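You operate a simulated robot arm through the tools that you are given. There is no shell and no other tool. Be economical: measure what you need, move in short steps, check, and stop when the job is done.

You are at the controls of a simulated robot arm. One attempt, no reset.

JOB
Shut the coupling guard and prove the pump: run it to 40 bar, then stop.
Fine: guard shut before the lock slide comes off; pump switch left on; pressure stays stored in the pack, 40 to 45 bar on the pump gauge.

The check looks at the end state, three seconds after you hand in, the way a careful person would. Anything else that was tipped, shoved, dropped, spilled or broken makes it a failure.

ROBOT AND FRAMES
A 6-joint arm with a four-finger gripper on a trunk, on a base that drives. Base frame: it is fixed to the floor where the robot stands at the start and does not move with it; the origin is under the middle of the robot, x ahead of it, y to its left, z up. Lengths are in m, angles in rad, forces in N, time in s.
Its first joint turns from -2.897 to 2.897 rad. Places, roughly: coupling guard [1, 0, 0.9]; dump lever [1, -0.7, 0.6]; flow knob [1.1, -0.6, 0.7]; lock slide [-0.6, -0.7, 1]; motor start button [-0.6, -0.5, 1.2]; motor stop button [-0.6, -0.5, 1]; oil tank [0.9, -0.3, 0.3]; pump gauge [1.1, -0.6, 0.7]; pump switch [-0.6, -0.7, 1.1]; relief knob [1, -0.6, 0.7]. Payload 3.43 kg.
The tool frame sits at the grasp point between the pads (the TCP): z along the fingers, y along the line on which they close. The tips reach 0.03 m beyond it. Largest opening 0.12 m; the body of the gripper starts 0.085 m behind the TCP.
Orientation is that of the tool frame in the base frame, as [roll, pitch, yaw] about the fixed x, y, z axes, in that order (R = Rz(yaw) Ry(pitch) Rx(roll)). With the fingers straight down and closing along the base's y, the tool's x points along the base's -x, its y along +y and its z along -z.

CONTROLS
- The arm moves only by the tool jog_arm. Its argument "moves" is a list of rows, each a list of 6 numbers: the shift along the base's x, y, z in m, then the turn, a rotation vector about the base's x, y, z in rad. In form: [[tx, ty, tz, rx, ry, rz], ...]. A call has 1 to 10 rows; each row shifts and turns the commanded pose from where the row before left it. "gripper" is the closure, from 0 (fully open) to 1 (shut), set as the call begins (left out, the last holds). Rows are played at 5 a second. More than 0.05 m and 0.15 rad between two rows, or a gripper value outside its range, and nothing of the call is played. A pose out of reach is approached as far as the arm can. The call stops where the force on the tool passes 40 N (or 10 N more than at its start, if that is more) or the arm is blocked; 0.2 s more then pass. Each finger halts on what it meets, pressing with about 38 N; the grip force reading is that of the motor and also rises with nothing between the fingers. The clock runs only during rows and for 0.2 s after the last one: add rows that do not move to give the fingers time. The reply holds the time, the measured pose of the TCP, the force on the tool along the base axes, the opening and the grip force, in the units named above and with some noise, with the torque about the TCP (base axes, N m) and any sound that the robot's microphone picked up, and new pictures: "views" is both (left out), scene, wrist or none.
- Cameras (640 x 400 px; columns grow to the right, rows downward): "scene" is now at [-0.2437, 0.1041, 1.2449]; the picture's right is [-0.84, -0.54, 0.01], its down [-0.15, 0.22, -0.96] and it looks along [0.51, -0.82, -0.26] (base axes); focal length 214 px, centre (320, 200). "wrist" rides on the gripper at [0.071, -0.017, -0.121] in the tool frame; the picture's right is [0.23, 0.97, 0.00], its down [-0.81, 0.19, -0.55] and it looks along [-0.54, 0.13, 0.83] (tool axes); focal length 275 px, centre (320, 200). There is no depth. A picture from a camera that has moved, and an enlarged one, comes with that camera's place and axes in the base frame and with its lens.
- base_move(legs): drives the robot by 1 to 6 legs, each [ahead, turn to the left] in m and rad, along the robot's own axes; the way and the turn of a leg run together, so that a leg with both is an arc; at most 1.5 m and 3.142 rad a leg. The arm and the cameras ride along, it lands a little off, and it stops where it bumps. It gives what a move gives, and a new picture of the scene camera.
- pan_tilt(pan, tilt): turns the head with the scene camera to pan (to the left, within 2.496 rad either way) and tilt (down, from -0.506 to 1.204), counted from straight ahead of the robot. It gives what a move gives, and a new picture of the scene camera.
- zoom(camera, box): a new picture of the part [left, top, right, bottom] of that camera's present view, enlarged. The clock stands still meanwhile.
- job_done(): hands the job in; it is judged then, once.

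Work in short steps. Places have to be worked out from the pictures, the camera data and where the tool is seen: move nearer, look again, correct. Check each grasp and each placing, and mend what went wrong. You have 120 turns and 260 pictures in all, those below and enlarged ones among them. Open the gripper and draw the arm clear of the work before you hand the job in, unless the task says otherwise; then end with one line.

The tools are called after "Emit:" as name(argument=value, ...) on one line, values as JSON. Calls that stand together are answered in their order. jog_arm: Moves the arm, as the interface text tells. Its arguments: {"type":"object","properties":{"moves":{"type":"array"},"gripper":{"type":"number"},"views":{"type":"string","enum":["both","scene","wrist","none"]}},"required":["moves"]} The other tools are called the same way: base_move (legs) drives the base; pan_tilt (pan, tilt) turns the head that bears the scene camera; zoom (camera, box) takes an enlarged picture of a part of a camera's view; job_done () hands the job in.

At the start:

```text
time: 0.0
eef_pos: [-0.1331, -0.4698, 1.3107]
tool_rot: [-3.138, -0.002, -3.14]
ft_force: [-0.4, -0.5, 0.0]
torque: [0.0, 0.02, 0.0]
finger_gap: 0.1199
gripper_force: 0.1
robot x, y, heading: [0.0001, -0.0093, 0.001]
head pan, tilt: [-1.005, 0.258]
```

scene: 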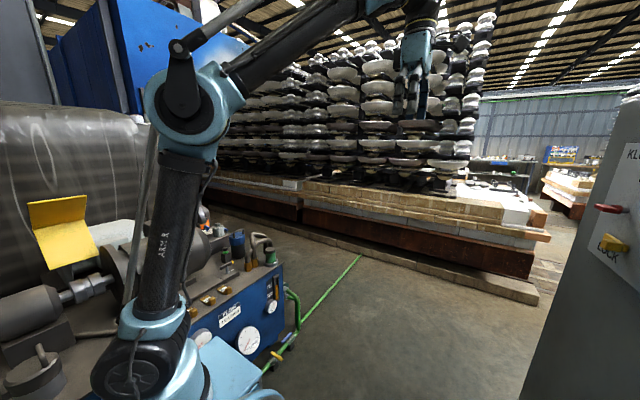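
wrist: 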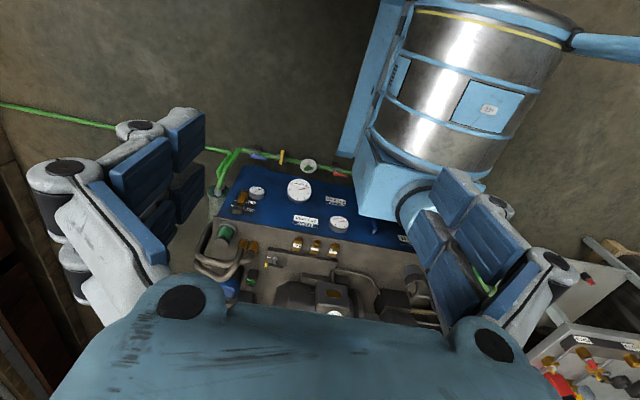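

The guard (yellow) is raised on the left and the switch cabinet is on the right. I'll look around with the head first.

Emit:
pan_tilt(pan=-0.3, tilt=0.45)

Emit:
pan_tilt(pan=-2.3, tilt=0.2)

```text
time: 1.1
eef_pos: [-0.1487, -0.4679, 1.3082]
tool_rot: [-3.139, 0.01, -3.138]
ft_force: [0.0, -1.0, 0.4]
torque: [0.02, 0.0, 0.0]
finger_gap: 0.1202
gripper_force: 0.0
robot x, y, heading: [0.0004, -0.0099, -0.0]
head pan, tilt: [-0.3, 0.45]
camera scene: at [-0.2062, 0.1557, 1.2266], right [-0.3, -0.95, 0.0], down [-0.43, 0.13, -0.89], along [0.85, -0.27, -0.45], focal length 214 px, centre (320, 200)
```

scene: 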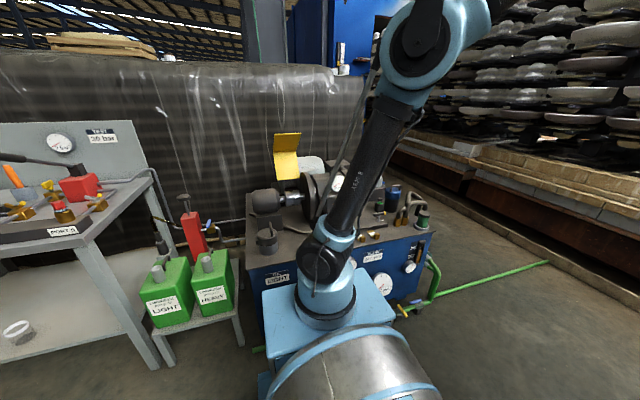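

```text
time: 3.0
eef_pos: [-0.1493, -0.469, 1.3086]
tool_rot: [-3.136, 0.011, -3.141]
ft_force: [0.9, -0.8, 1.0]
torque: [0.0, 0.0, 0.0]
finger_gap: 0.1199
gripper_force: 0.1
robot x, y, heading: [0.0029, -0.0047, 0.003]
head pan, tilt: [-2.3, 0.201]
camera scene: at [-0.3558, 0.1134, 1.2518], right [-0.75, 0.67, 0.01], down [0.12, 0.15, -0.98], along [-0.66, -0.73, -0.19], focal length 214 px, centre (320, 200)
```

scene: 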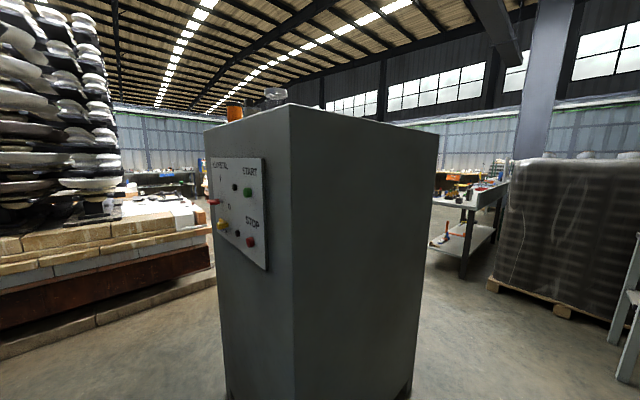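

Zooming on the cabinet panel to read it.

Emit:
zoom(camera="scene", box=[195, 140, 285, 280])

Emit:
zoom(camera="wrist", box=[200, 140, 440, 330])

```text
2.86 times, centred on (240, 210) of scene
camera zoom: at [-0.3558, 0.1134, 1.2518], right [-0.75, 0.67, 0.01], down [0.12, 0.15, -0.98], along [-0.66, -0.73, -0.19], focal length 613 px, centre (549, 171)
```

zoom: 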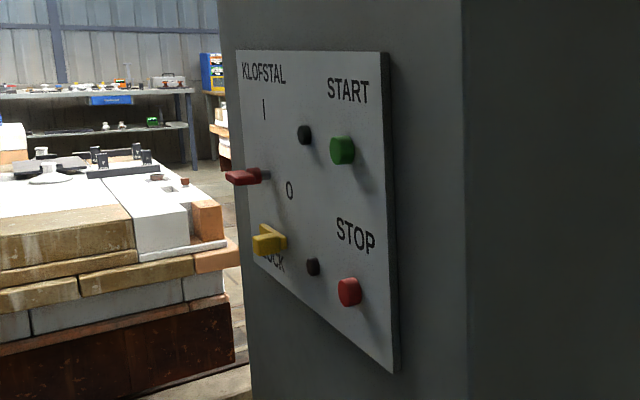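

```text
2.11 times, centred on (320, 235) of wrist
camera zoom: at [-0.2212, -0.4853, 1.4295], right [-0.23, 0.97, -0.01], down [0.8, 0.19, 0.56], along [0.55, 0.12, -0.83], focal length 580 px, centre (320, 126)
```

zoom: 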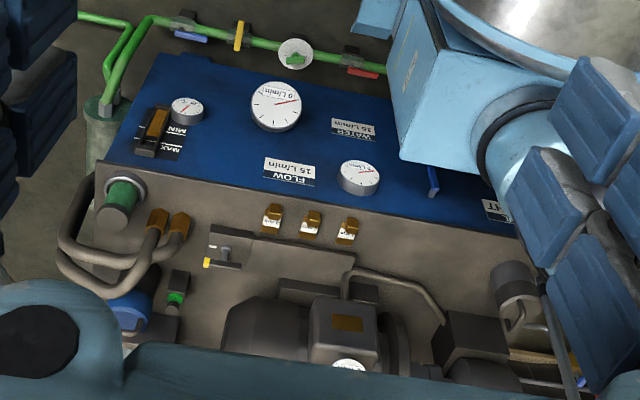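

The pump's instruments are hidden below the gripper. I move the arm forward over the pack to look with the wrist camera.

Emit:
jog_arm(moves=[[0.05, 0, 0, 0, 0, 0], [0.05, 0, 0, 0, 0, 0], [0.05, 0, 0, 0, 0, 0], [0.05, 0, 0, 0, 0, 0], [0.05, 0, 0, 0, 0, 0], [0.05, 0, 0, 0, 0, 0], [0.05, 0, 0, 0, 0, 0], [0.05, 0, 0, 0, 0, 0], [0.05, 0, 0, 0, 0, 0], [0.05, 0, 0, 0, 0, 0]], views="wrist")

Emit:
pan_tilt(pan=-0.4, tilt=0.3)

```text
time: 5.2
eef_pos: [0.3537, -0.4656, 1.3085]
tool_rot: [-3.137, 0.009, -3.141]
ft_force: [-0.9, -0.6, 0.2]
torque: [-0.02, -0.05, 0.0]
finger_gap: 0.1201
gripper_force: 0.1
robot x, y, heading: [0.0019, -0.0088, -0.004]
head pan, tilt: [-2.3, 0.201]
camera wrist: at [0.2803, -0.4822, 1.429], right [-0.23, 0.97, -0.01], down [0.8, 0.19, 0.56], along [0.55, 0.12, -0.83], focal length 275 px, centre (320, 200)
```

wrist: 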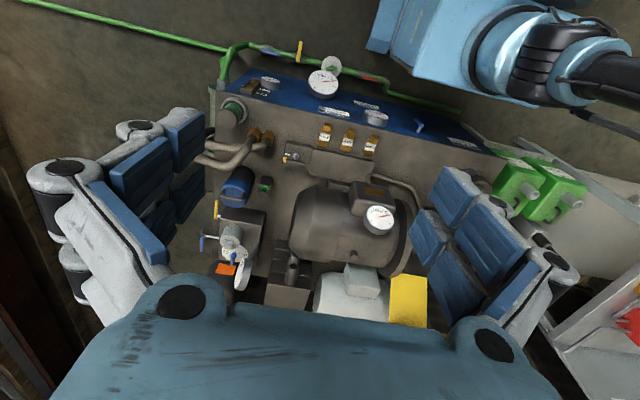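

```text
time: 7.1
eef_pos: [0.3525, -0.4665, 1.3091]
tool_rot: [-3.137, 0.008, -3.14]
ft_force: [0.6, 0.1, 0.0]
torque: [0.06, 0.02, -0.02]
finger_gap: 0.12
gripper_force: 0.0
robot x, y, heading: [0.002, -0.0045, 0.002]
head pan, tilt: [-0.4, 0.3]
camera scene: at [-0.2077, 0.1467, 1.2406], right [-0.39, -0.92, 0.01], down [-0.28, 0.12, -0.95], along [0.88, -0.37, -0.31], focal length 214 px, centre (320, 200)
```

scene: 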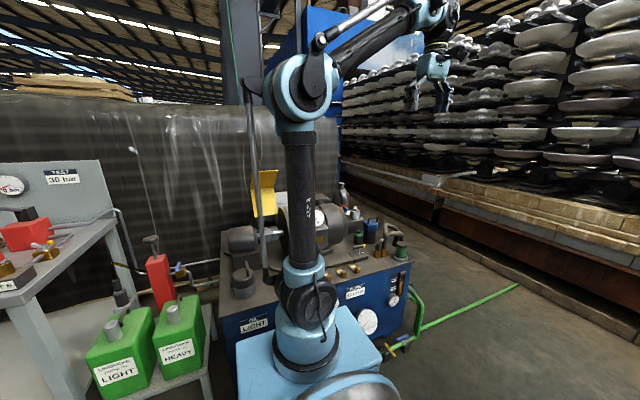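

Emit:
zoom(camera="wrist", box=[180, 160, 340, 310])

Emit:
jog_arm(moves=[[0.05, 0, 0, 0, 0, 0], [0.05, 0, 0, 0, 0, 0], [0.05, 0, 0, 0, 0, 0], [0.05, 0, 0, 0, 0, 0], [0.05, 0, 0, 0, 0, 0]], views="wrist")

Emit:
zoom(camera="scene", box=[210, 150, 430, 350])

```text
2.67 times, centred on (260, 235) of wrist
camera zoom: at [0.28, -0.4829, 1.4288], right [-0.23, 0.97, -0.01], down [0.8, 0.19, 0.56], along [0.55, 0.12, -0.83], focal length 734 px, centre (480, 107)
```

zoom: 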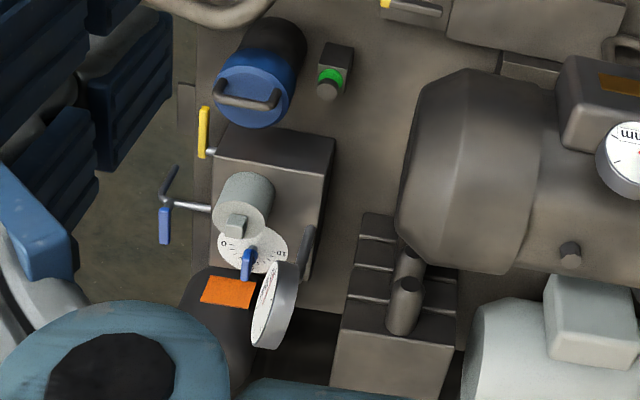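

```text
time: 8.3
eef_pos: [0.6011, -0.4667, 1.3054]
tool_rot: [-3.136, 0.013, -3.141]
ft_force: [-0.7, 0.3, 1.0]
torque: [-0.03, -0.1, 0.02]
finger_gap: 0.12
gripper_force: 0.1
robot x, y, heading: [-0.0017, -0.0047, -0.002]
head pan, tilt: [-0.4, 0.3]
camera wrist: at [0.528, -0.4836, 1.4272], right [-0.23, 0.97, -0.01], down [0.8, 0.19, 0.56], along [0.55, 0.12, -0.83], focal length 275 px, centre (320, 200)
```

wrist: 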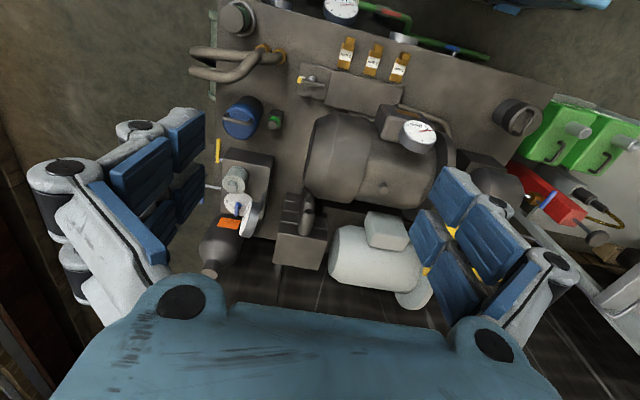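

```text
2.00 times, centred on (320, 250) of scene
camera zoom: at [-0.2083, 0.1468, 1.2405], right [-0.39, -0.92, 0.01], down [-0.28, 0.12, -0.95], along [0.88, -0.37, -0.31], focal length 429 px, centre (320, 100)
```

zoom: 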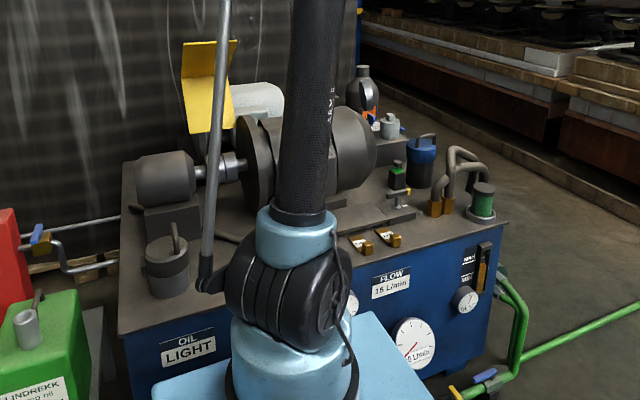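

The pack: a block with relief knob, flow dial, gauge and blue dump lever at the right; guard (yellow plate) stands open behind the coupling. I'll move the wrist camera over to the guard.

Emit:
jog_arm(moves=[[-0.02, 0.05, 0, 0, 0, 0], [-0.02, 0.05, 0, 0, 0, 0], [-0.02, 0.05, 0, 0, 0, 0], [-0.02, 0.05, 0, 0, 0, 0], [-0.02, 0.05, 0, 0, 0, 0], [-0.02, 0.05, 0, 0, 0, 0], [-0.02, 0.05, 0, 0, 0, 0], [-0.02, 0.05, 0, 0, 0, 0]], views="both")

Emit:
zoom(camera="wrist", box=[200, 100, 480, 320])

```text
refused: row 1 steps farther than a row can; nothing moved
```

```text
1.82 times, centred on (340, 210) of wrist
camera zoom: at [0.528, -0.4836, 1.4272], right [-0.23, 0.97, -0.01], down [0.8, 0.19, 0.56], along [0.55, 0.12, -0.83], focal length 500 px, centre (284, 182)
```

zoom: 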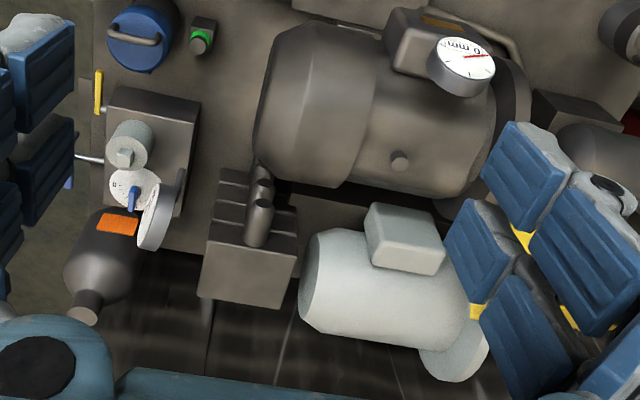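

Steps were too long; retry with smaller ones.

Emit:
jog_arm(moves=[[-0.01, 0.045, 0, 0, 0, 0], [-0.01, 0.045, 0, 0, 0, 0], [-0.01, 0.045, 0, 0, 0, 0], [-0.01, 0.045, 0, 0, 0, 0], [-0.01, 0.045, 0, 0, 0, 0], [-0.01, 0.045, 0, 0, 0, 0], [-0.01, 0.045, 0, 0, 0, 0], [-0.01, 0.045, 0, 0, 0, 0], [-0.01, 0.045, 0, 0, 0, 0]], views="both")

Emit:
zoom(camera="wrist", box=[200, 100, 440, 310])

```text
time: 10.3
eef_pos: [0.5142, -0.0646, 1.3081]
tool_rot: [-3.138, 0.011, -3.139]
ft_force: [0.6, -0.2, 0.1]
torque: [-0.01, 0.03, -0.01]
finger_gap: 0.12
gripper_force: 0.0
robot x, y, heading: [0.0006, -0.0116, 0.001]
head pan, tilt: [-0.4, 0.3]
camera scene: at [-0.2074, 0.1466, 1.2406], right [-0.39, -0.92, 0.01], down [-0.29, 0.12, -0.95], along [0.88, -0.37, -0.31], focal length 214 px, centre (320, 200)
camera wrist: at [0.4401, -0.081, 1.4275], right [-0.23, 0.97, -0.01], down [0.8, 0.2, 0.56], along [0.55, 0.12, -0.83], focal length 275 px, centre (320, 200)
```

scene: 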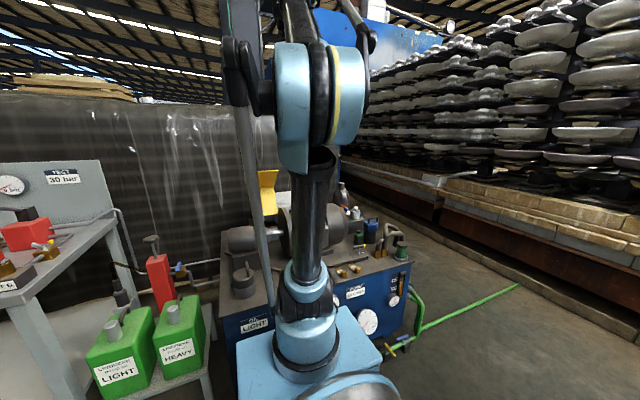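
wrist: 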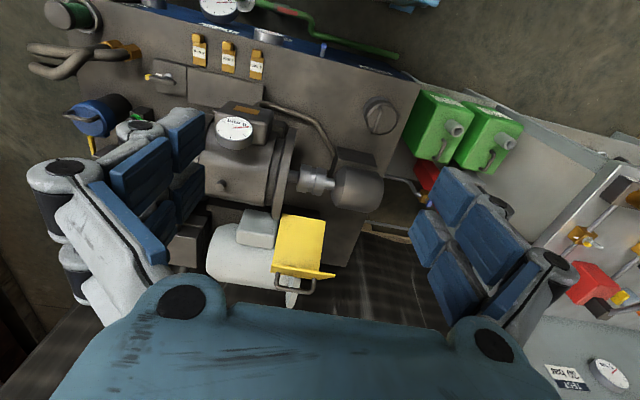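

```text
1.90 times, centred on (320, 205) of wrist
camera zoom: at [0.4401, -0.081, 1.4275], right [-0.23, 0.97, -0.01], down [0.8, 0.2, 0.56], along [0.55, 0.12, -0.83], focal length 524 px, centre (320, 190)
```

zoom: 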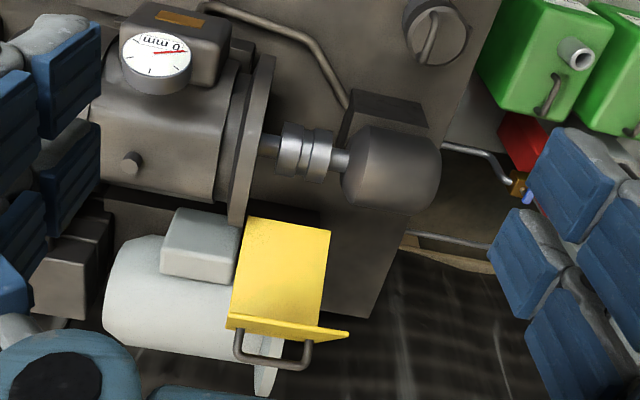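

The guard's hinge is at about (0.946, z 0.785), its bend at (1.03, z 0.91), with the handle on the flange. I'll move nearer to see the handle.

Emit:
jog_arm(moves=[[0.05, 0, 0, 0, 0, 0], [0.05, 0, 0, 0, 0, 0], [0.05, 0, 0, 0, 0, 0], [0.05, 0, 0, 0, 0, 0], [0.05, 0, 0, 0, 0, 0], [0.0, 0, -0.04, 0, 0, 0]], views="both")

Emit:
zoom(camera="wrist", box=[200, 80, 440, 310])

Emit:
zoom(camera="scene", box=[200, 130, 340, 270])

```text
time: 11.7
eef_pos: [0.7607, -0.063, 1.2664]
tool_rot: [-3.137, 0.011, -3.14]
ft_force: [-0.9, 0.0, 0.4]
torque: [-0.02, -0.04, -0.01]
finger_gap: 0.1196
gripper_force: 0.0
robot x, y, heading: [-0.0036, -0.0081, -0.002]
head pan, tilt: [-0.4, 0.3]
camera scene: at [-0.2076, 0.1467, 1.2406], right [-0.39, -0.92, 0.01], down [-0.28, 0.12, -0.95], along [0.88, -0.37, -0.31], focal length 214 px, centre (320, 200)
camera wrist: at [0.6888, -0.0803, 1.388], right [-0.23, 0.97, -0.01], down [0.8, 0.19, 0.56], along [0.55, 0.12, -0.83], focal length 275 px, centre (320, 200)
```

scene: 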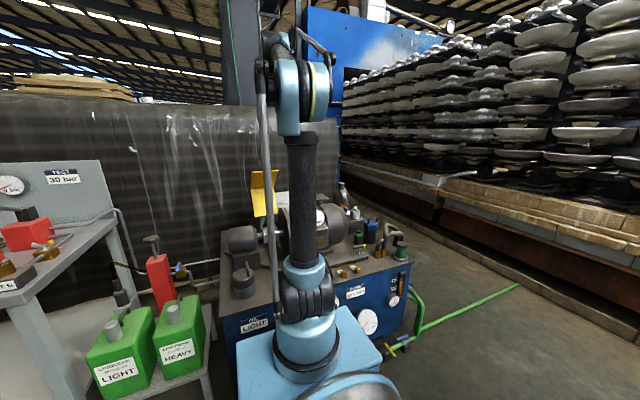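
wrist: 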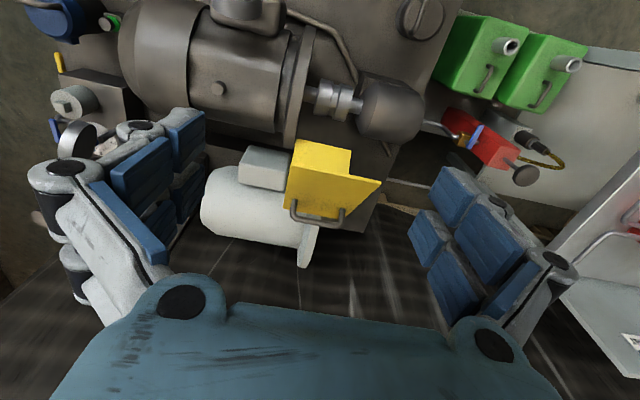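

```text
1.74 times, centred on (320, 195) of wrist
camera zoom: at [0.6888, -0.0803, 1.388], right [-0.23, 0.97, -0.01], down [0.8, 0.19, 0.56], along [0.55, 0.12, -0.83], focal length 479 px, centre (320, 209)
```

zoom: 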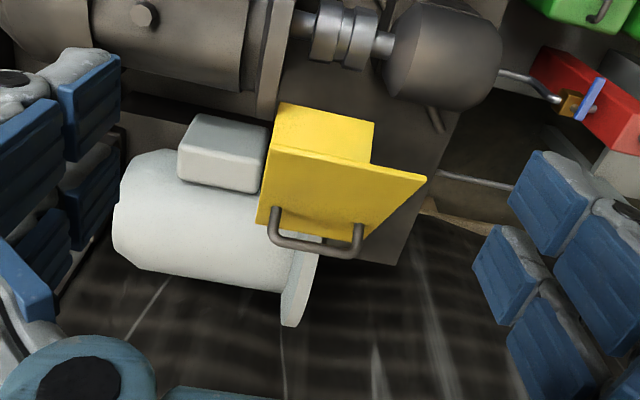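

```text
2.86 times, centred on (270, 200) of scene
camera zoom: at [-0.2076, 0.1467, 1.2406], right [-0.39, -0.92, 0.01], down [-0.28, 0.12, -0.95], along [0.88, -0.37, -0.31], focal length 613 px, centre (463, 200)
```

zoom: 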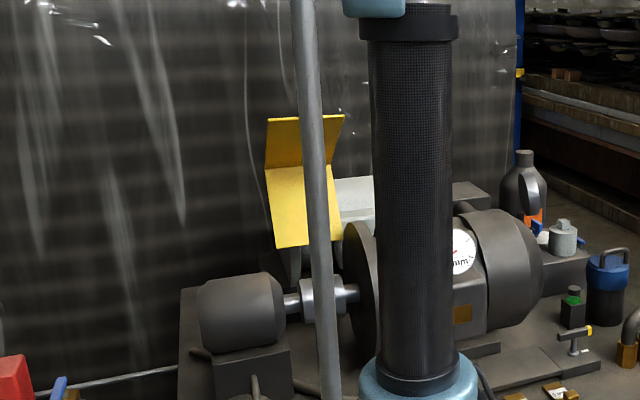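

Handle bar estimated at about (1.03, -0.01, 0.96), hinge axis at (0.946, z 0.785). I'll turn the tool so the fingers close across the bar, i.e. in the x–z plane.

Emit:
jog_arm(moves=[[0.02, 0.005, 0, 0, 0, -0.15], [0.02, 0.005, 0, 0, 0, -0.15], [0.02, 0.005, 0, 0, 0, -0.15], [0.02, 0.005, 0, 0, 0, -0.15], [0.02, 0.005, 0, 0, 0, -0.15], [0.02, 0.005, 0, 0, 0, -0.15], [0.02, 0.005, 0, 0, 0, -0.15], [0.02, 0.005, 0, 0, 0, -0.15], [0.02, 0.005, 0, 0, 0, -0.15], [0.02, 0.005, 0, 0, 0, -0.15]], gripper=0.6, views="both")

```text
time: 13.9
eef_pos: [0.9609, -0.0139, 1.2688]
tool_rot: [-3.139, 0.012, 1.641]
ft_force: [0.1, 0.5, 0.6]
torque: [-0.01, -0.09, 0.01]
finger_gap: 0.0477
gripper_force: 0.1
robot x, y, heading: [0.0008, -0.01, -0.001]
head pan, tilt: [-0.4, 0.3]
camera scene: at [-0.2081, 0.1467, 1.2406], right [-0.39, -0.92, 0.01], down [-0.28, 0.12, -0.95], along [0.88, -0.37, -0.31], focal length 214 px, centre (320, 200)
camera wrist: at [0.9395, 0.0578, 1.3895], right [0.95, 0.3, -0.01], down [0.25, -0.79, 0.56], along [0.16, -0.54, -0.83], focal length 275 px, centre (320, 200)
```

scene: 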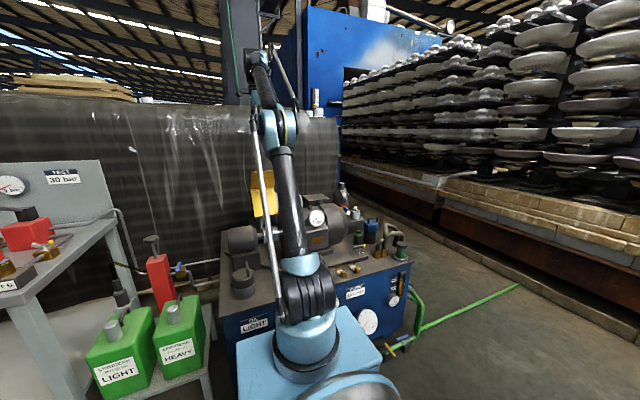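
wrist: 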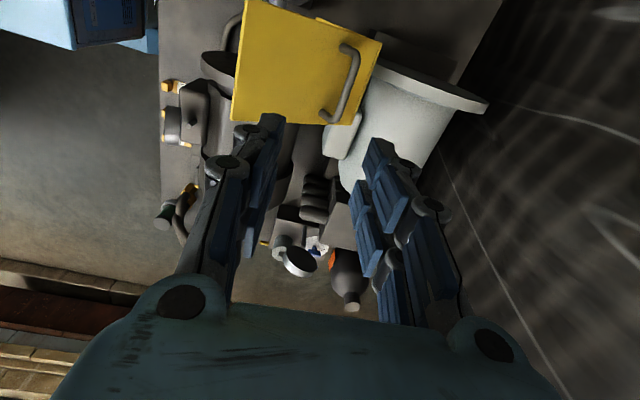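

Refined bar position ≈ (1.00, -0.008, 0.99). I tilt the tool to the flange normal and stop above the bar.

Emit:
jog_arm(moves=[[0.026, 0.0, -0.01, 0, 0.148, 0], [0.026, 0.0, -0.03, 0, 0.148, 0], [0.026, 0.002, -0.04, 0, 0.148, 0], [0.027, 0.004, -0.04, 0, 0.148, 0], [0.0, 0.0, -0.04, 0, 0, -0.07], [0, 0, 0, 0, 0, 0]], gripper=0.6, views="both")

```text
time: 15.3
eef_pos: [1.0301, -0.0088, 1.0727]
tool_rot: [-2.701, -0.02, 1.573]
ft_force: [-0.7, -0.2, 0.5]
torque: [0.01, -0.03, 0.01]
finger_gap: 0.048
gripper_force: 0.0
out of reach, approached as far as the arm can: row 1, 3, 4
robot x, y, heading: [0.0029, -0.0072, 0.001]
head pan, tilt: [-0.4, 0.3]
camera scene: at [-0.2075, 0.1467, 1.2406], right [-0.39, -0.92, 0.01], down [-0.29, 0.12, -0.95], along [0.88, -0.37, -0.31], focal length 214 px, centre (320, 200)
camera wrist: at [1.0653, 0.0606, 1.1912], right [0.88, 0.24, -0.41], down [0.41, -0.82, 0.4], along [-0.24, -0.52, -0.82], focal length 275 px, centre (320, 200)
```

scene: 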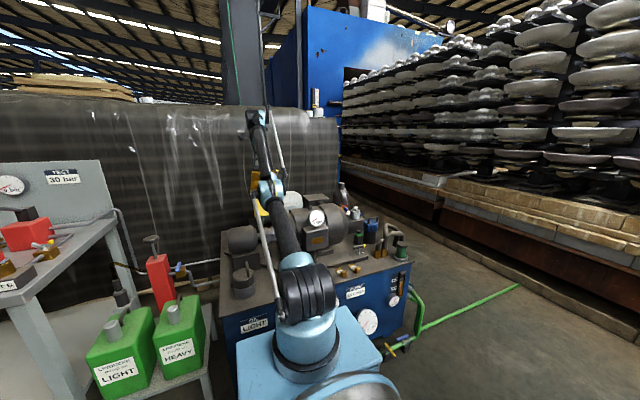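
wrist: 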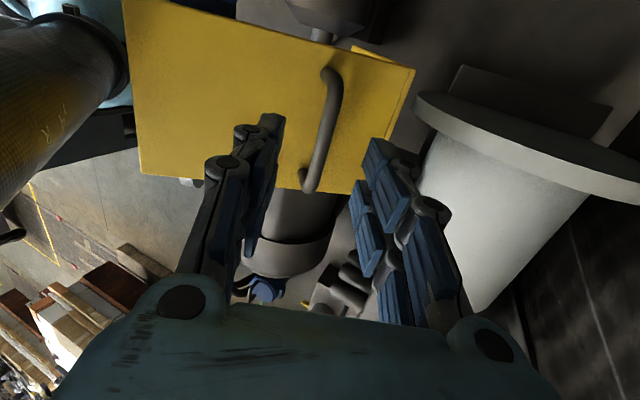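

The bar fix confirms (0.995, -0.007, 0.99), straight along the tool axis. I advance so the fingers straddle the bar.

Emit:
jog_arm(moves=[[-0.01, 0.002, -0.022, 0, 0, 0], [-0.009, 0, -0.021, 0, 0, 0], [-0.008, 0, -0.02, 0, 0, 0], [-0.008, 0, -0.018, 0, 0, 0], [0, 0, 0, 0, 0, 0]], views="wrist")

```text
time: 16.7
eef_pos: [0.997, -0.006, 1.0267]
tool_rot: [-2.714, -0.021, 1.573]
ft_force: [-0.9, 0.5, 2.1]
torque: [-0.05, 0.13, -0.04]
finger_gap: 0.0513
gripper_force: 0.0
out of reach, approached as far as the arm can: row 4
robot x, y, heading: [-0.0054, -0.0065, 0.002]
head pan, tilt: [-0.4, 0.3]
stopped in row 5: the arm was blocked; the commanded pose is now the measured one
camera wrist: at [1.0314, 0.0635, 1.1451], right [0.89, 0.24, -0.4], down [0.41, -0.82, 0.41], along [-0.23, -0.52, -0.82], focal length 275 px, centre (320, 200)
```

wrist: 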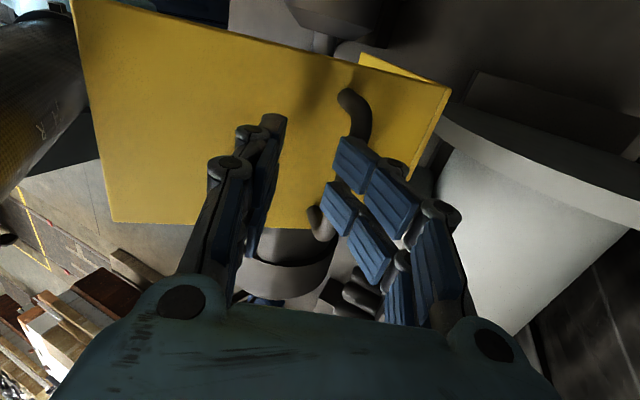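

The +x finger landed on the bar; bar is about 1.5 cm further in x. I back off, open wider, shift +x a little and advance again.

Emit:
jog_arm(moves=[[0.01, 0, 0.022, 0, 0, 0], [0.01, 0, 0, 0, 0, 0], [0.0, 0, 0, 0, 0, 0], [-0.008, 0, -0.02, 0, 0, 0], [-0.005, 0, -0.015, 0, 0, 0]], gripper=0.25, views="wrist")

```text
time: 17.1
eef_pos: [1.025, -0.005, 1.0028]
tool_rot: [-2.728, -0.022, 1.572]
ft_force: [1.0, -0.1, 0.4]
torque: [0.01, 0.0, -0.02]
finger_gap: 0.0908
gripper_force: 0.2
robot x, y, heading: [-0.0019, -0.0082, 0.001]
head pan, tilt: [-0.4, 0.3]
stopped in row 1: the arm was blocked; the commanded pose is now the measured one
camera wrist: at [1.0568, 0.0635, 1.1225], right [0.89, 0.24, -0.39], down [0.4, -0.82, 0.41], along [-0.22, -0.52, -0.82], focal length 275 px, centre (320, 200)
```

wrist: 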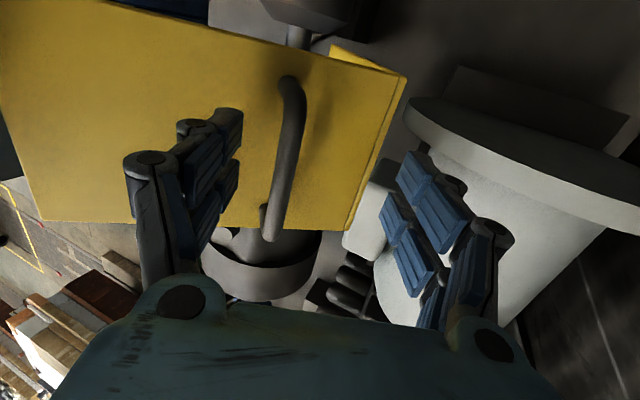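

The bar is now between the fingers. Advance a little and close to a loose cage.

Emit:
jog_arm(moves=[[-0.008, 0, -0.01, 0, 0, 0], [-0.008, 0, -0.01, 0, 0, 0], [0, 0, 0, 0, 0, 0], [0, 0, 0, 0, 0, 0]], gripper=0.75, views="wrist")

```text
time: 17.4
eef_pos: [1.0492, -0.007, 0.9827]
tool_rot: [-2.719, -0.022, 1.57]
ft_force: [-57.4, 8.2, 38.0]
torque: [-0.61, 1.23, -1.02]
finger_gap: 0.1074
gripper_force: 38.2
out of reach, approached as far as the arm can: row 1
robot x, y, heading: [-0.001, -0.0087, -0.003]
head pan, tilt: [-0.4, 0.3]
stopped in row 1: the arm was blocked; the commanded pose is now the measured one
camera wrist: at [1.0824, 0.0637, 1.1014], right [0.89, 0.24, -0.39], down [0.4, -0.82, 0.41], along [-0.22, -0.52, -0.82], focal length 275 px, centre (320, 200)
```

wrist: 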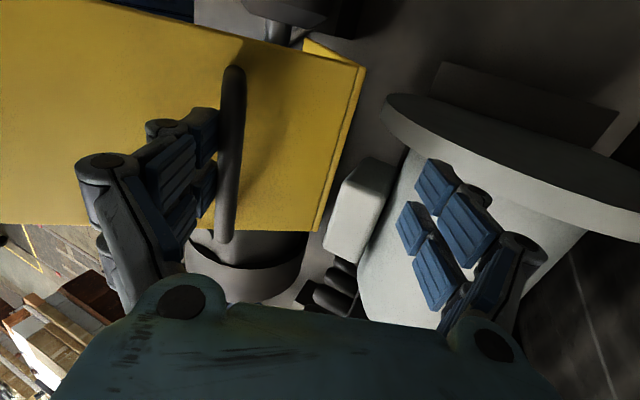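

The arm is at its reach limit and drifted +x, pressing on the bar. I relieve by moving -x while reducing the tilt.

Emit:
jog_arm(moves=[[-0.02, 0, 0.0, 0, -0.08, 0], [-0.01, 0, 0.0, 0, -0.08, 0], [0, 0, 0, 0, 0, 0]], gripper=0.25, views="wrist")

```text
time: 17.7
eef_pos: [1.0543, -0.0049, 0.9762]
tool_rot: [-2.696, -0.019, 1.568]
ft_force: [-230.9, 3.4, 198.0]
torque: [-0.86, 6.9, -4.3]
finger_gap: 0.121
gripper_force: 27.0
out of reach, approached as far as the arm can: row 1
robot x, y, heading: [-0.0084, -0.0082, 0.003]
head pan, tilt: [-0.4, 0.3]
stopped in row 1: the arm was blocked; the commanded pose is now the measured one
camera wrist: at [1.0925, 0.0637, 1.0952], right [0.88, 0.24, -0.41], down [0.41, -0.82, 0.4], along [-0.25, -0.52, -0.82], focal length 275 px, centre (320, 200)
```

wrist: 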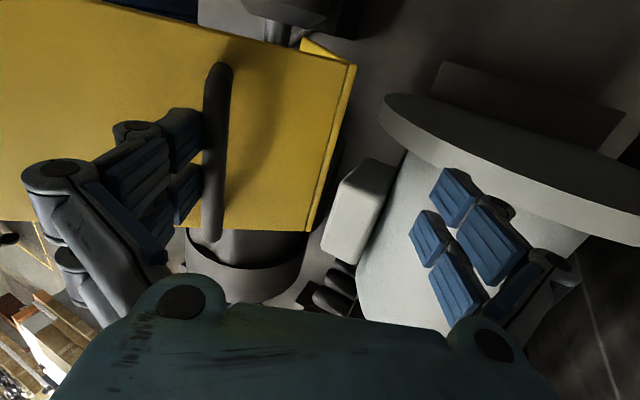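

High contact force: drive the base back slightly, which carries the arm -x and relieves it.

Emit:
base_move(legs=[[-0.04, 0]])

```text
time: 18.8
eef_pos: [1.0252, -0.0057, 0.9581]
tool_rot: [-2.716, -0.021, 1.57]
ft_force: [2.2, 0.6, 7.5]
torque: [-0.05, 0.32, 0.0]
finger_gap: 0.0962
gripper_force: 1.7
robot x, y, heading: [-0.0441, -0.0074, -0.001]
head pan, tilt: [-0.4, 0.3]
stopped in leg 1: the robot was blocked; the commanded pose is now the measured one
camera scene: at [-0.3496, 0.1467, 1.2321], right [-0.39, -0.92, -0.03], down [-0.21, 0.12, -0.97], along [0.9, -0.37, -0.24], focal length 214 px, centre (320, 200)
```

scene: 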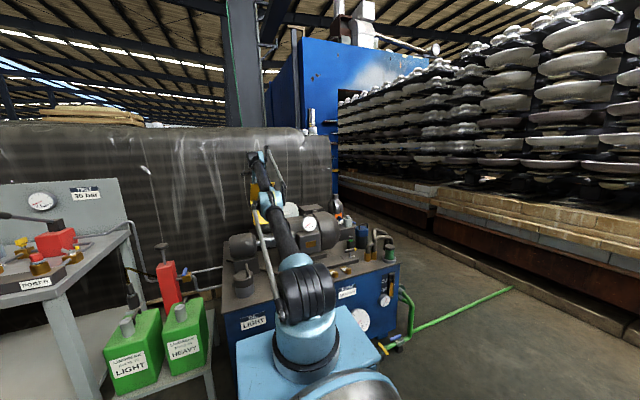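

Emit:
zoom(camera="wrist", box=[0, 0, 640, 400])

```text
1.00 times, centred on (320, 200) of wrist (not enlarged: the box is as wide or as high as the picture)
camera zoom: at [1.0595, 0.0639, 1.0768], right [0.89, 0.24, -0.4], down [0.4, -0.82, 0.41], along [-0.23, -0.52, -0.82], focal length 275 px, centre (320, 200)
```

zoom: 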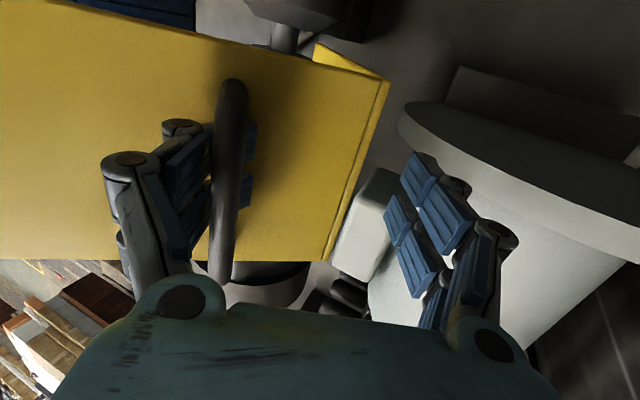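

Force is relieved and the bar lies between the fingers. I test one small step: -x with less tilt.

Emit:
jog_arm(moves=[[-0.01, 0, 0.005, 0, -0.05, 0]], gripper=0.25, views="none")

```text
time: 19.1
eef_pos: [1.0265, -0.0058, 0.926]
tool_rot: [-2.734, -0.022, 1.564]
ft_force: [60.3, -2.0, 315.4]
torque: [-2.16, 19.29, 0.93]
finger_gap: 0.1167
gripper_force: 18.2
robot x, y, heading: [-0.0461, -0.0089, 0.001]
head pan, tilt: [-0.4, 0.3]
stopped in row 1: the force on the tool passed its limit at 227 N (the readings are from after the stop); the commanded pose is now the measured one
```

Pressing down hard now; lift straight up.

Emit:
jog_arm(moves=[[0, 0, 0.03, 0, 0, 0]], views="both")

```text
time: 19.6
eef_pos: [1.0282, -0.0056, 0.9563]
tool_rot: [-2.701, -0.019, 1.563]
ft_force: [-15.1, 3.7, 18.9]
torque: [-0.4, 0.19, -0.3]
finger_gap: 0.1149
gripper_force: 21.1
out of reach, approached as far as the arm can: row 1
robot x, y, heading: [-0.0526, -0.0072, 0.005]
head pan, tilt: [-0.4, 0.3]
stopped in row 1: the force on the tool passed its limit at 1054 N (the readings are from after the stop); the commanded pose is now the measured one
camera scene: at [-0.3369, 0.1467, 1.2327], right [-0.39, -0.92, -0.02], down [-0.22, 0.12, -0.97], along [0.89, -0.37, -0.25], focal length 214 px, centre (320, 200)
camera wrist: at [1.065, 0.0638, 1.0752], right [0.88, 0.23, -0.41], down [0.4, -0.82, 0.4], along [-0.24, -0.52, -0.82], focal length 275 px, centre (320, 200)
```

scene: 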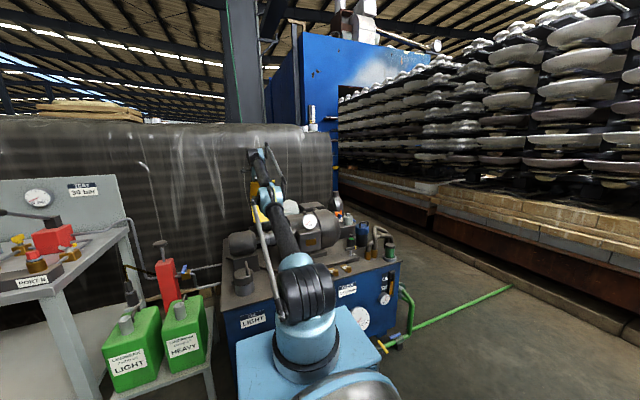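
wrist: 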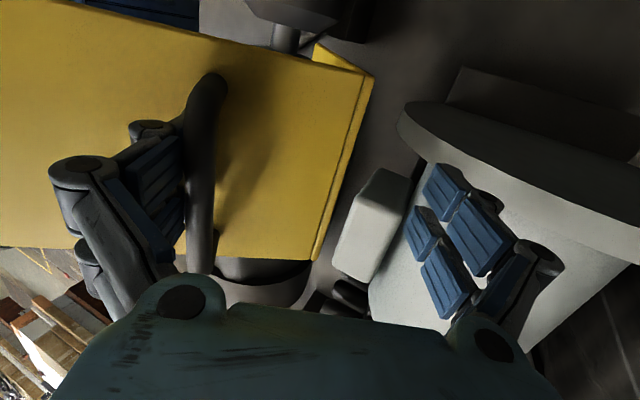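

Something besides the fingers may be touching. Zoom to check forearm vs. guard.

Emit:
zoom(camera="scene", box=[220, 130, 350, 270])

```text
2.86 times, centred on (285, 200) of scene
camera zoom: at [-0.3369, 0.1467, 1.2327], right [-0.39, -0.92, -0.02], down [-0.22, 0.12, -0.97], along [0.89, -0.37, -0.25], focal length 613 px, centre (420, 200)
```

zoom: 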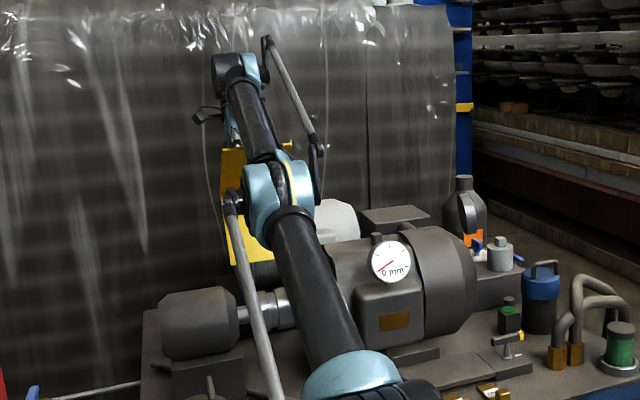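

The elbow seems to be in contact with the guard flange. Backing the base slightly should free it.

Emit:
base_move(legs=[[-0.03, 0]])

```text
time: 20.3
eef_pos: [1.0135, -0.0049, 0.956]
tool_rot: [-2.709, -0.019, 1.563]
ft_force: [-2.1, -0.6, 1.0]
torque: [0.01, -0.23, 0.01]
finger_gap: 0.0976
gripper_force: 1.7
robot x, y, heading: [-0.0601, -0.0089, 0.003]
head pan, tilt: [-0.4, 0.3]
stopped in leg 1: the robot was blocked; the commanded pose is now the measured one
camera scene: at [-0.3554, 0.1467, 1.2323], right [-0.39, -0.92, -0.02], down [-0.21, 0.12, -0.97], along [0.9, -0.37, -0.24], focal length 214 px, centre (320, 200)
```

scene: 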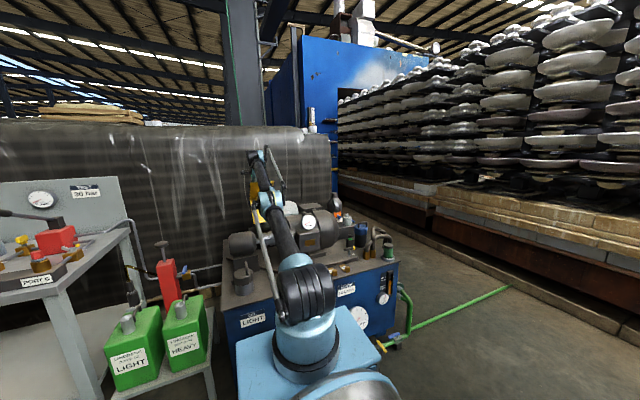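

Tool force is now nil. Small test: retract -x and up with less tilt.

Emit:
jog_arm(moves=[[-0.02, 0, 0.01, 0, 0, 0]], views="wrist")

```text
time: 20.6
eef_pos: [1.0333, -0.0048, 0.9338]
tool_rot: [-2.691, -0.019, 1.563]
ft_force: [-71.3, -0.5, 82.4]
torque: [0.69, -1.51, 0.57]
finger_gap: 0.1185
gripper_force: 22.2
out of reach, approached as far as the arm can: row 1
robot x, y, heading: [-0.0573, -0.009, -0.003]
head pan, tilt: [-0.4, 0.3]
stopped in row 1: the arm was blocked; the commanded pose is now the measured one
camera wrist: at [1.0708, 0.0642, 1.0524], right [0.88, 0.23, -0.42], down [0.41, -0.82, 0.4], along [-0.25, -0.52, -0.82], focal length 275 px, centre (320, 200)
```

wrist: 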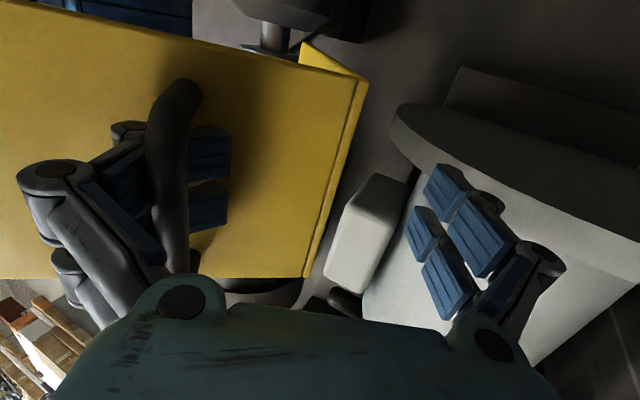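

Emit:
pan_tilt(pan=-0.3, tilt=0.3)

Emit:
zoom(camera="scene", box=[180, 130, 310, 230])

```text
time: 21.3
eef_pos: [1.0338, -0.0044, 0.9335]
tool_rot: [-2.694, -0.019, 1.562]
ft_force: [-57.3, 2.1, 17.1]
torque: [-0.11, -2.85, -0.1]
finger_gap: 0.1173
gripper_force: 20.9
robot x, y, heading: [-0.0579, -0.0067, 0.002]
head pan, tilt: [-0.3, 0.3]
camera scene: at [-0.3289, 0.1555, 1.2319], right [-0.3, -0.96, -0.01], down [-0.24, 0.09, -0.97], along [0.92, -0.28, -0.26], focal length 214 px, centre (320, 200)
```

scene: 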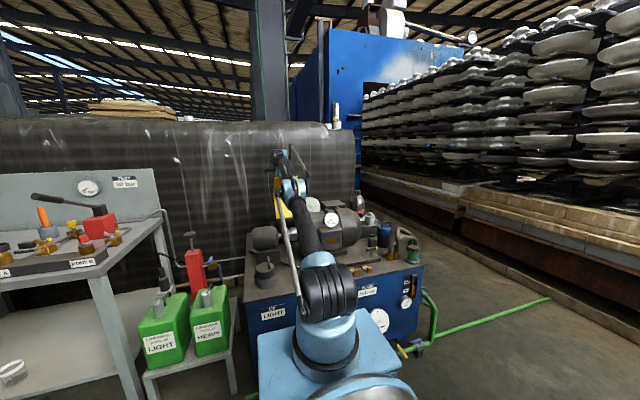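

```text
4.00 times, centred on (245, 180) of scene
camera zoom: at [-0.3289, 0.1555, 1.2319], right [-0.3, -0.96, -0.01], down [-0.24, 0.09, -0.97], along [0.92, -0.28, -0.26], focal length 858 px, centre (620, 280)
```

zoom: 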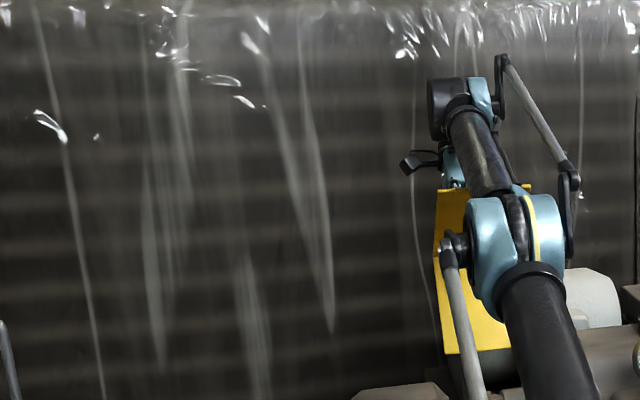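

I'll keep backing out the base in order to unload the arm.

Emit:
base_move(legs=[[-0.06, 0]])

Emit:
base_move(legs=[[-0.06, 0]])

```text
time: 22.0
eef_pos: [1.0246, -0.0035, 0.933]
tool_rot: [-2.698, -0.019, 1.562]
ft_force: [-23.3, 0.8, 22.8]
torque: [0.25, -0.98, 0.47]
finger_gap: 0.1081
gripper_force: 11.1
robot x, y, heading: [-0.0614, -0.0065, -0.003]
head pan, tilt: [-0.3, 0.3]
stopped in leg 1: the robot was blocked; the commanded pose is now the measured one
camera scene: at [-0.3426, 0.1556, 1.2324], right [-0.3, -0.96, -0.01], down [-0.24, 0.09, -0.97], along [0.93, -0.28, -0.25], focal length 214 px, centre (320, 200)
```

scene: 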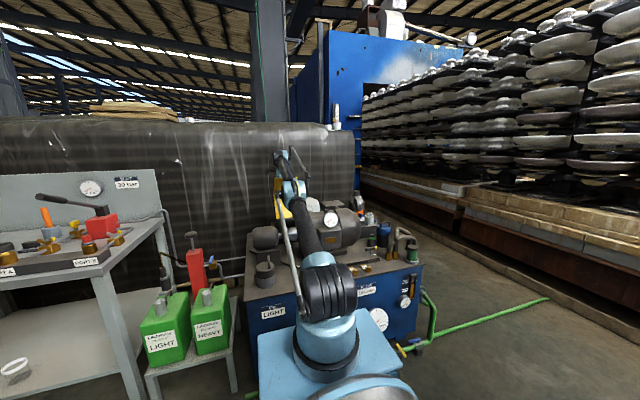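

```text
time: 22.7
eef_pos: [1.0146, -0.0048, 0.9287]
tool_rot: [-2.701, -0.019, 1.557]
ft_force: [5.0, 2.5, 31.0]
torque: [-0.05, 1.26, -0.08]
finger_gap: 0.1058
gripper_force: 8.4
robot x, y, heading: [-0.0743, -0.0075, 0.001]
head pan, tilt: [-0.3, 0.3]
stopped in leg 1: the robot was blocked; the commanded pose is now the measured one
camera scene: at [-0.3555, 0.1556, 1.2324], right [-0.29, -0.96, -0.01], down [-0.23, 0.09, -0.97], along [0.93, -0.28, -0.25], focal length 214 px, centre (320, 200)
```

scene: 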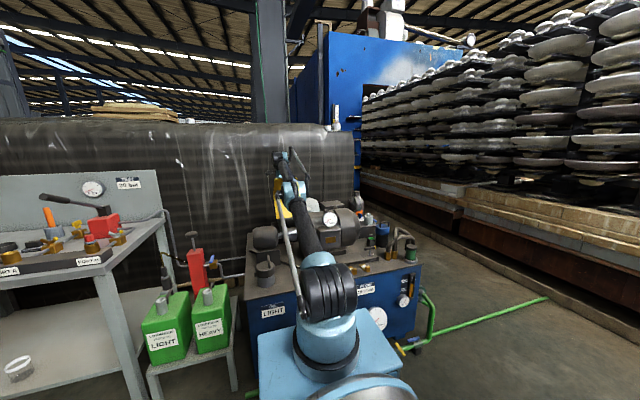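

The guard has been pushed further open. I'll try to withdraw upward while untilting, so the pose is well inside reach.

Emit:
jog_arm(moves=[[-0.01, 0, 0.045, 0, -0.13, 0], [-0.01, 0, 0.045, 0, -0.13, 0]], gripper=0.0, views="wrist")

```text
time: 23.1
eef_pos: [1.0169, -0.0043, 0.9227]
tool_rot: [-2.698, -0.019, 1.556]
ft_force: [5.2, 1.7, 73.3]
torque: [-0.75, 2.88, 0.04]
finger_gap: 0.1151
gripper_force: 0.0
robot x, y, heading: [-0.0778, -0.0063, -0.001]
head pan, tilt: [-0.3, 0.3]
stopped in row 1: the arm was blocked; the commanded pose is now the measured one
camera wrist: at [1.0544, 0.0647, 1.0395], right [0.88, 0.23, -0.41], down [0.4, -0.82, 0.4], along [-0.25, -0.52, -0.82], focal length 275 px, centre (320, 200)
```

wrist: 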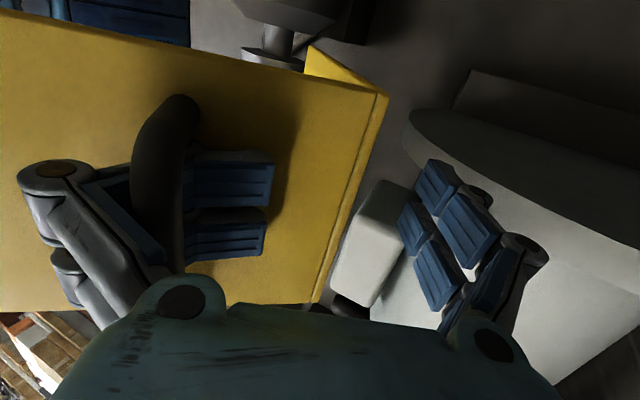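

I think the elbow hangs low and near-straight, so pulling in drives it down onto the guard. I'll raise the arm rigidly about the shoulder instead.

Emit:
jog_arm(moves=[[-0.003, 0, 0.034, 0, -0.03, 0], [-0.003, 0, 0.034, 0, -0.03, 0]], gripper=0.0, views="both")

```text
time: 23.4
eef_pos: [0.9936, -0.0044, 0.9435]
tool_rot: [-2.725, -0.019, 1.557]
ft_force: [2.9, 0.7, 2.2]
torque: [-0.06, -0.07, 0.09]
finger_gap: 0.1163
gripper_force: 0.0
robot x, y, heading: [-0.0811, -0.0066, 0.0]
head pan, tilt: [-0.3, 0.3]
stopped in row 1: the arm was blocked; the commanded pose is now the measured one
camera scene: at [-0.3869, 0.1554, 1.233], right [-0.3, -0.96, -0.02], down [-0.21, 0.09, -0.97], along [0.93, -0.28, -0.23], focal length 214 px, centre (320, 200)
camera wrist: at [1.0276, 0.0648, 1.0624], right [0.89, 0.23, -0.39], down [0.39, -0.82, 0.41], along [-0.23, -0.52, -0.82], focal length 275 px, centre (320, 200)
```

scene: 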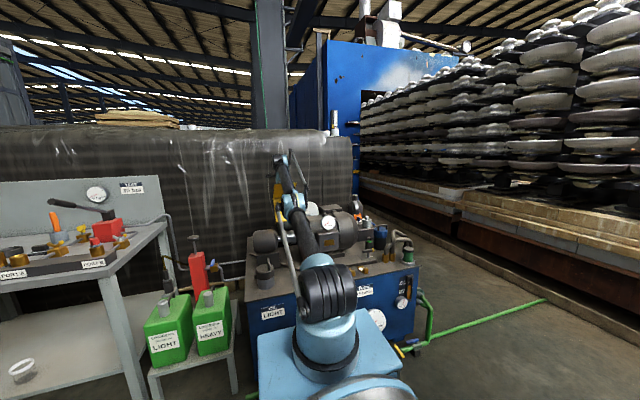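
wrist: 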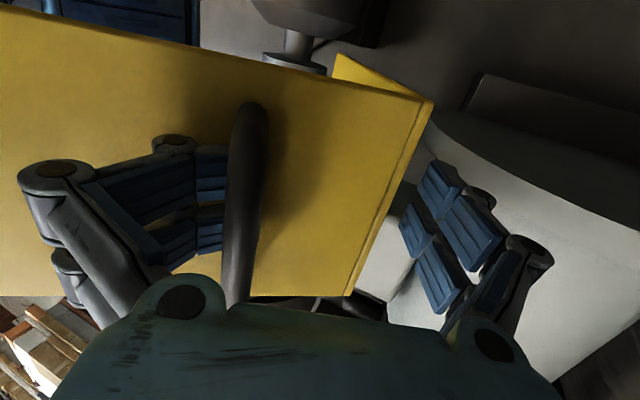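

Tool is free now but the robot is still pitched. Back up again.

Emit:
base_move(legs=[[-0.05, 0], [-0.03, 0]])

Emit:
zoom(camera="scene", box=[230, 130, 390, 330])

```text
time: 24.3
eef_pos: [0.9642, -0.0025, 0.9353]
tool_rot: [-2.711, -0.018, 1.554]
ft_force: [7.2, 0.3, 4.5]
torque: [-0.08, 0.24, 0.14]
finger_gap: 0.1144
gripper_force: 0.0
robot x, y, heading: [-0.1145, -0.0062, 0.003]
head pan, tilt: [-0.3, 0.3]
stopped in leg 1: the robot was blocked; the commanded pose is now the measured one
camera scene: at [-0.4114, 0.1555, 1.2321], right [-0.29, -0.96, -0.02], down [-0.22, 0.09, -0.97], along [0.93, -0.28, -0.24], focal length 214 px, centre (320, 200)
```

scene: 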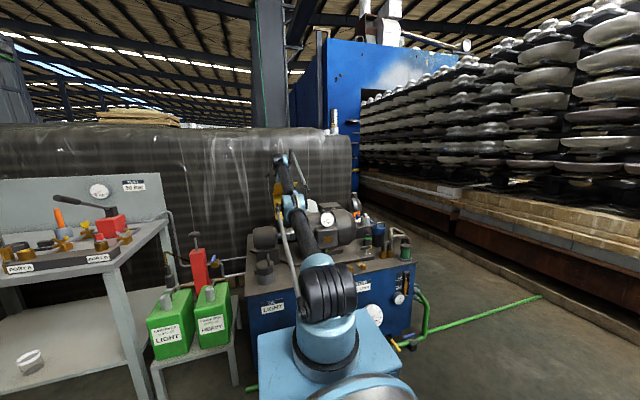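

```text
2.00 times, centred on (310, 230) of scene
camera zoom: at [-0.4114, 0.1555, 1.2321], right [-0.29, -0.96, -0.02], down [-0.22, 0.09, -0.97], along [0.93, -0.28, -0.24], focal length 429 px, centre (340, 140)
```

zoom: 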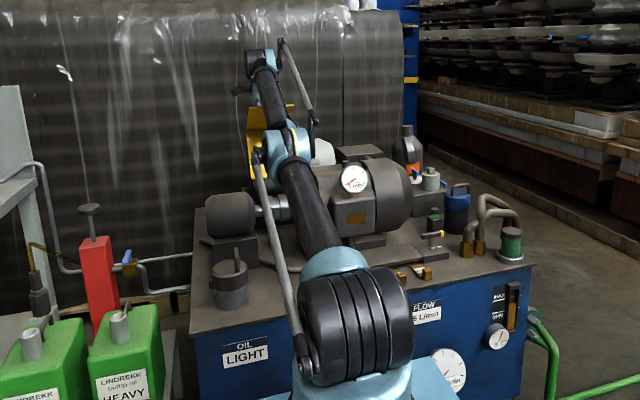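

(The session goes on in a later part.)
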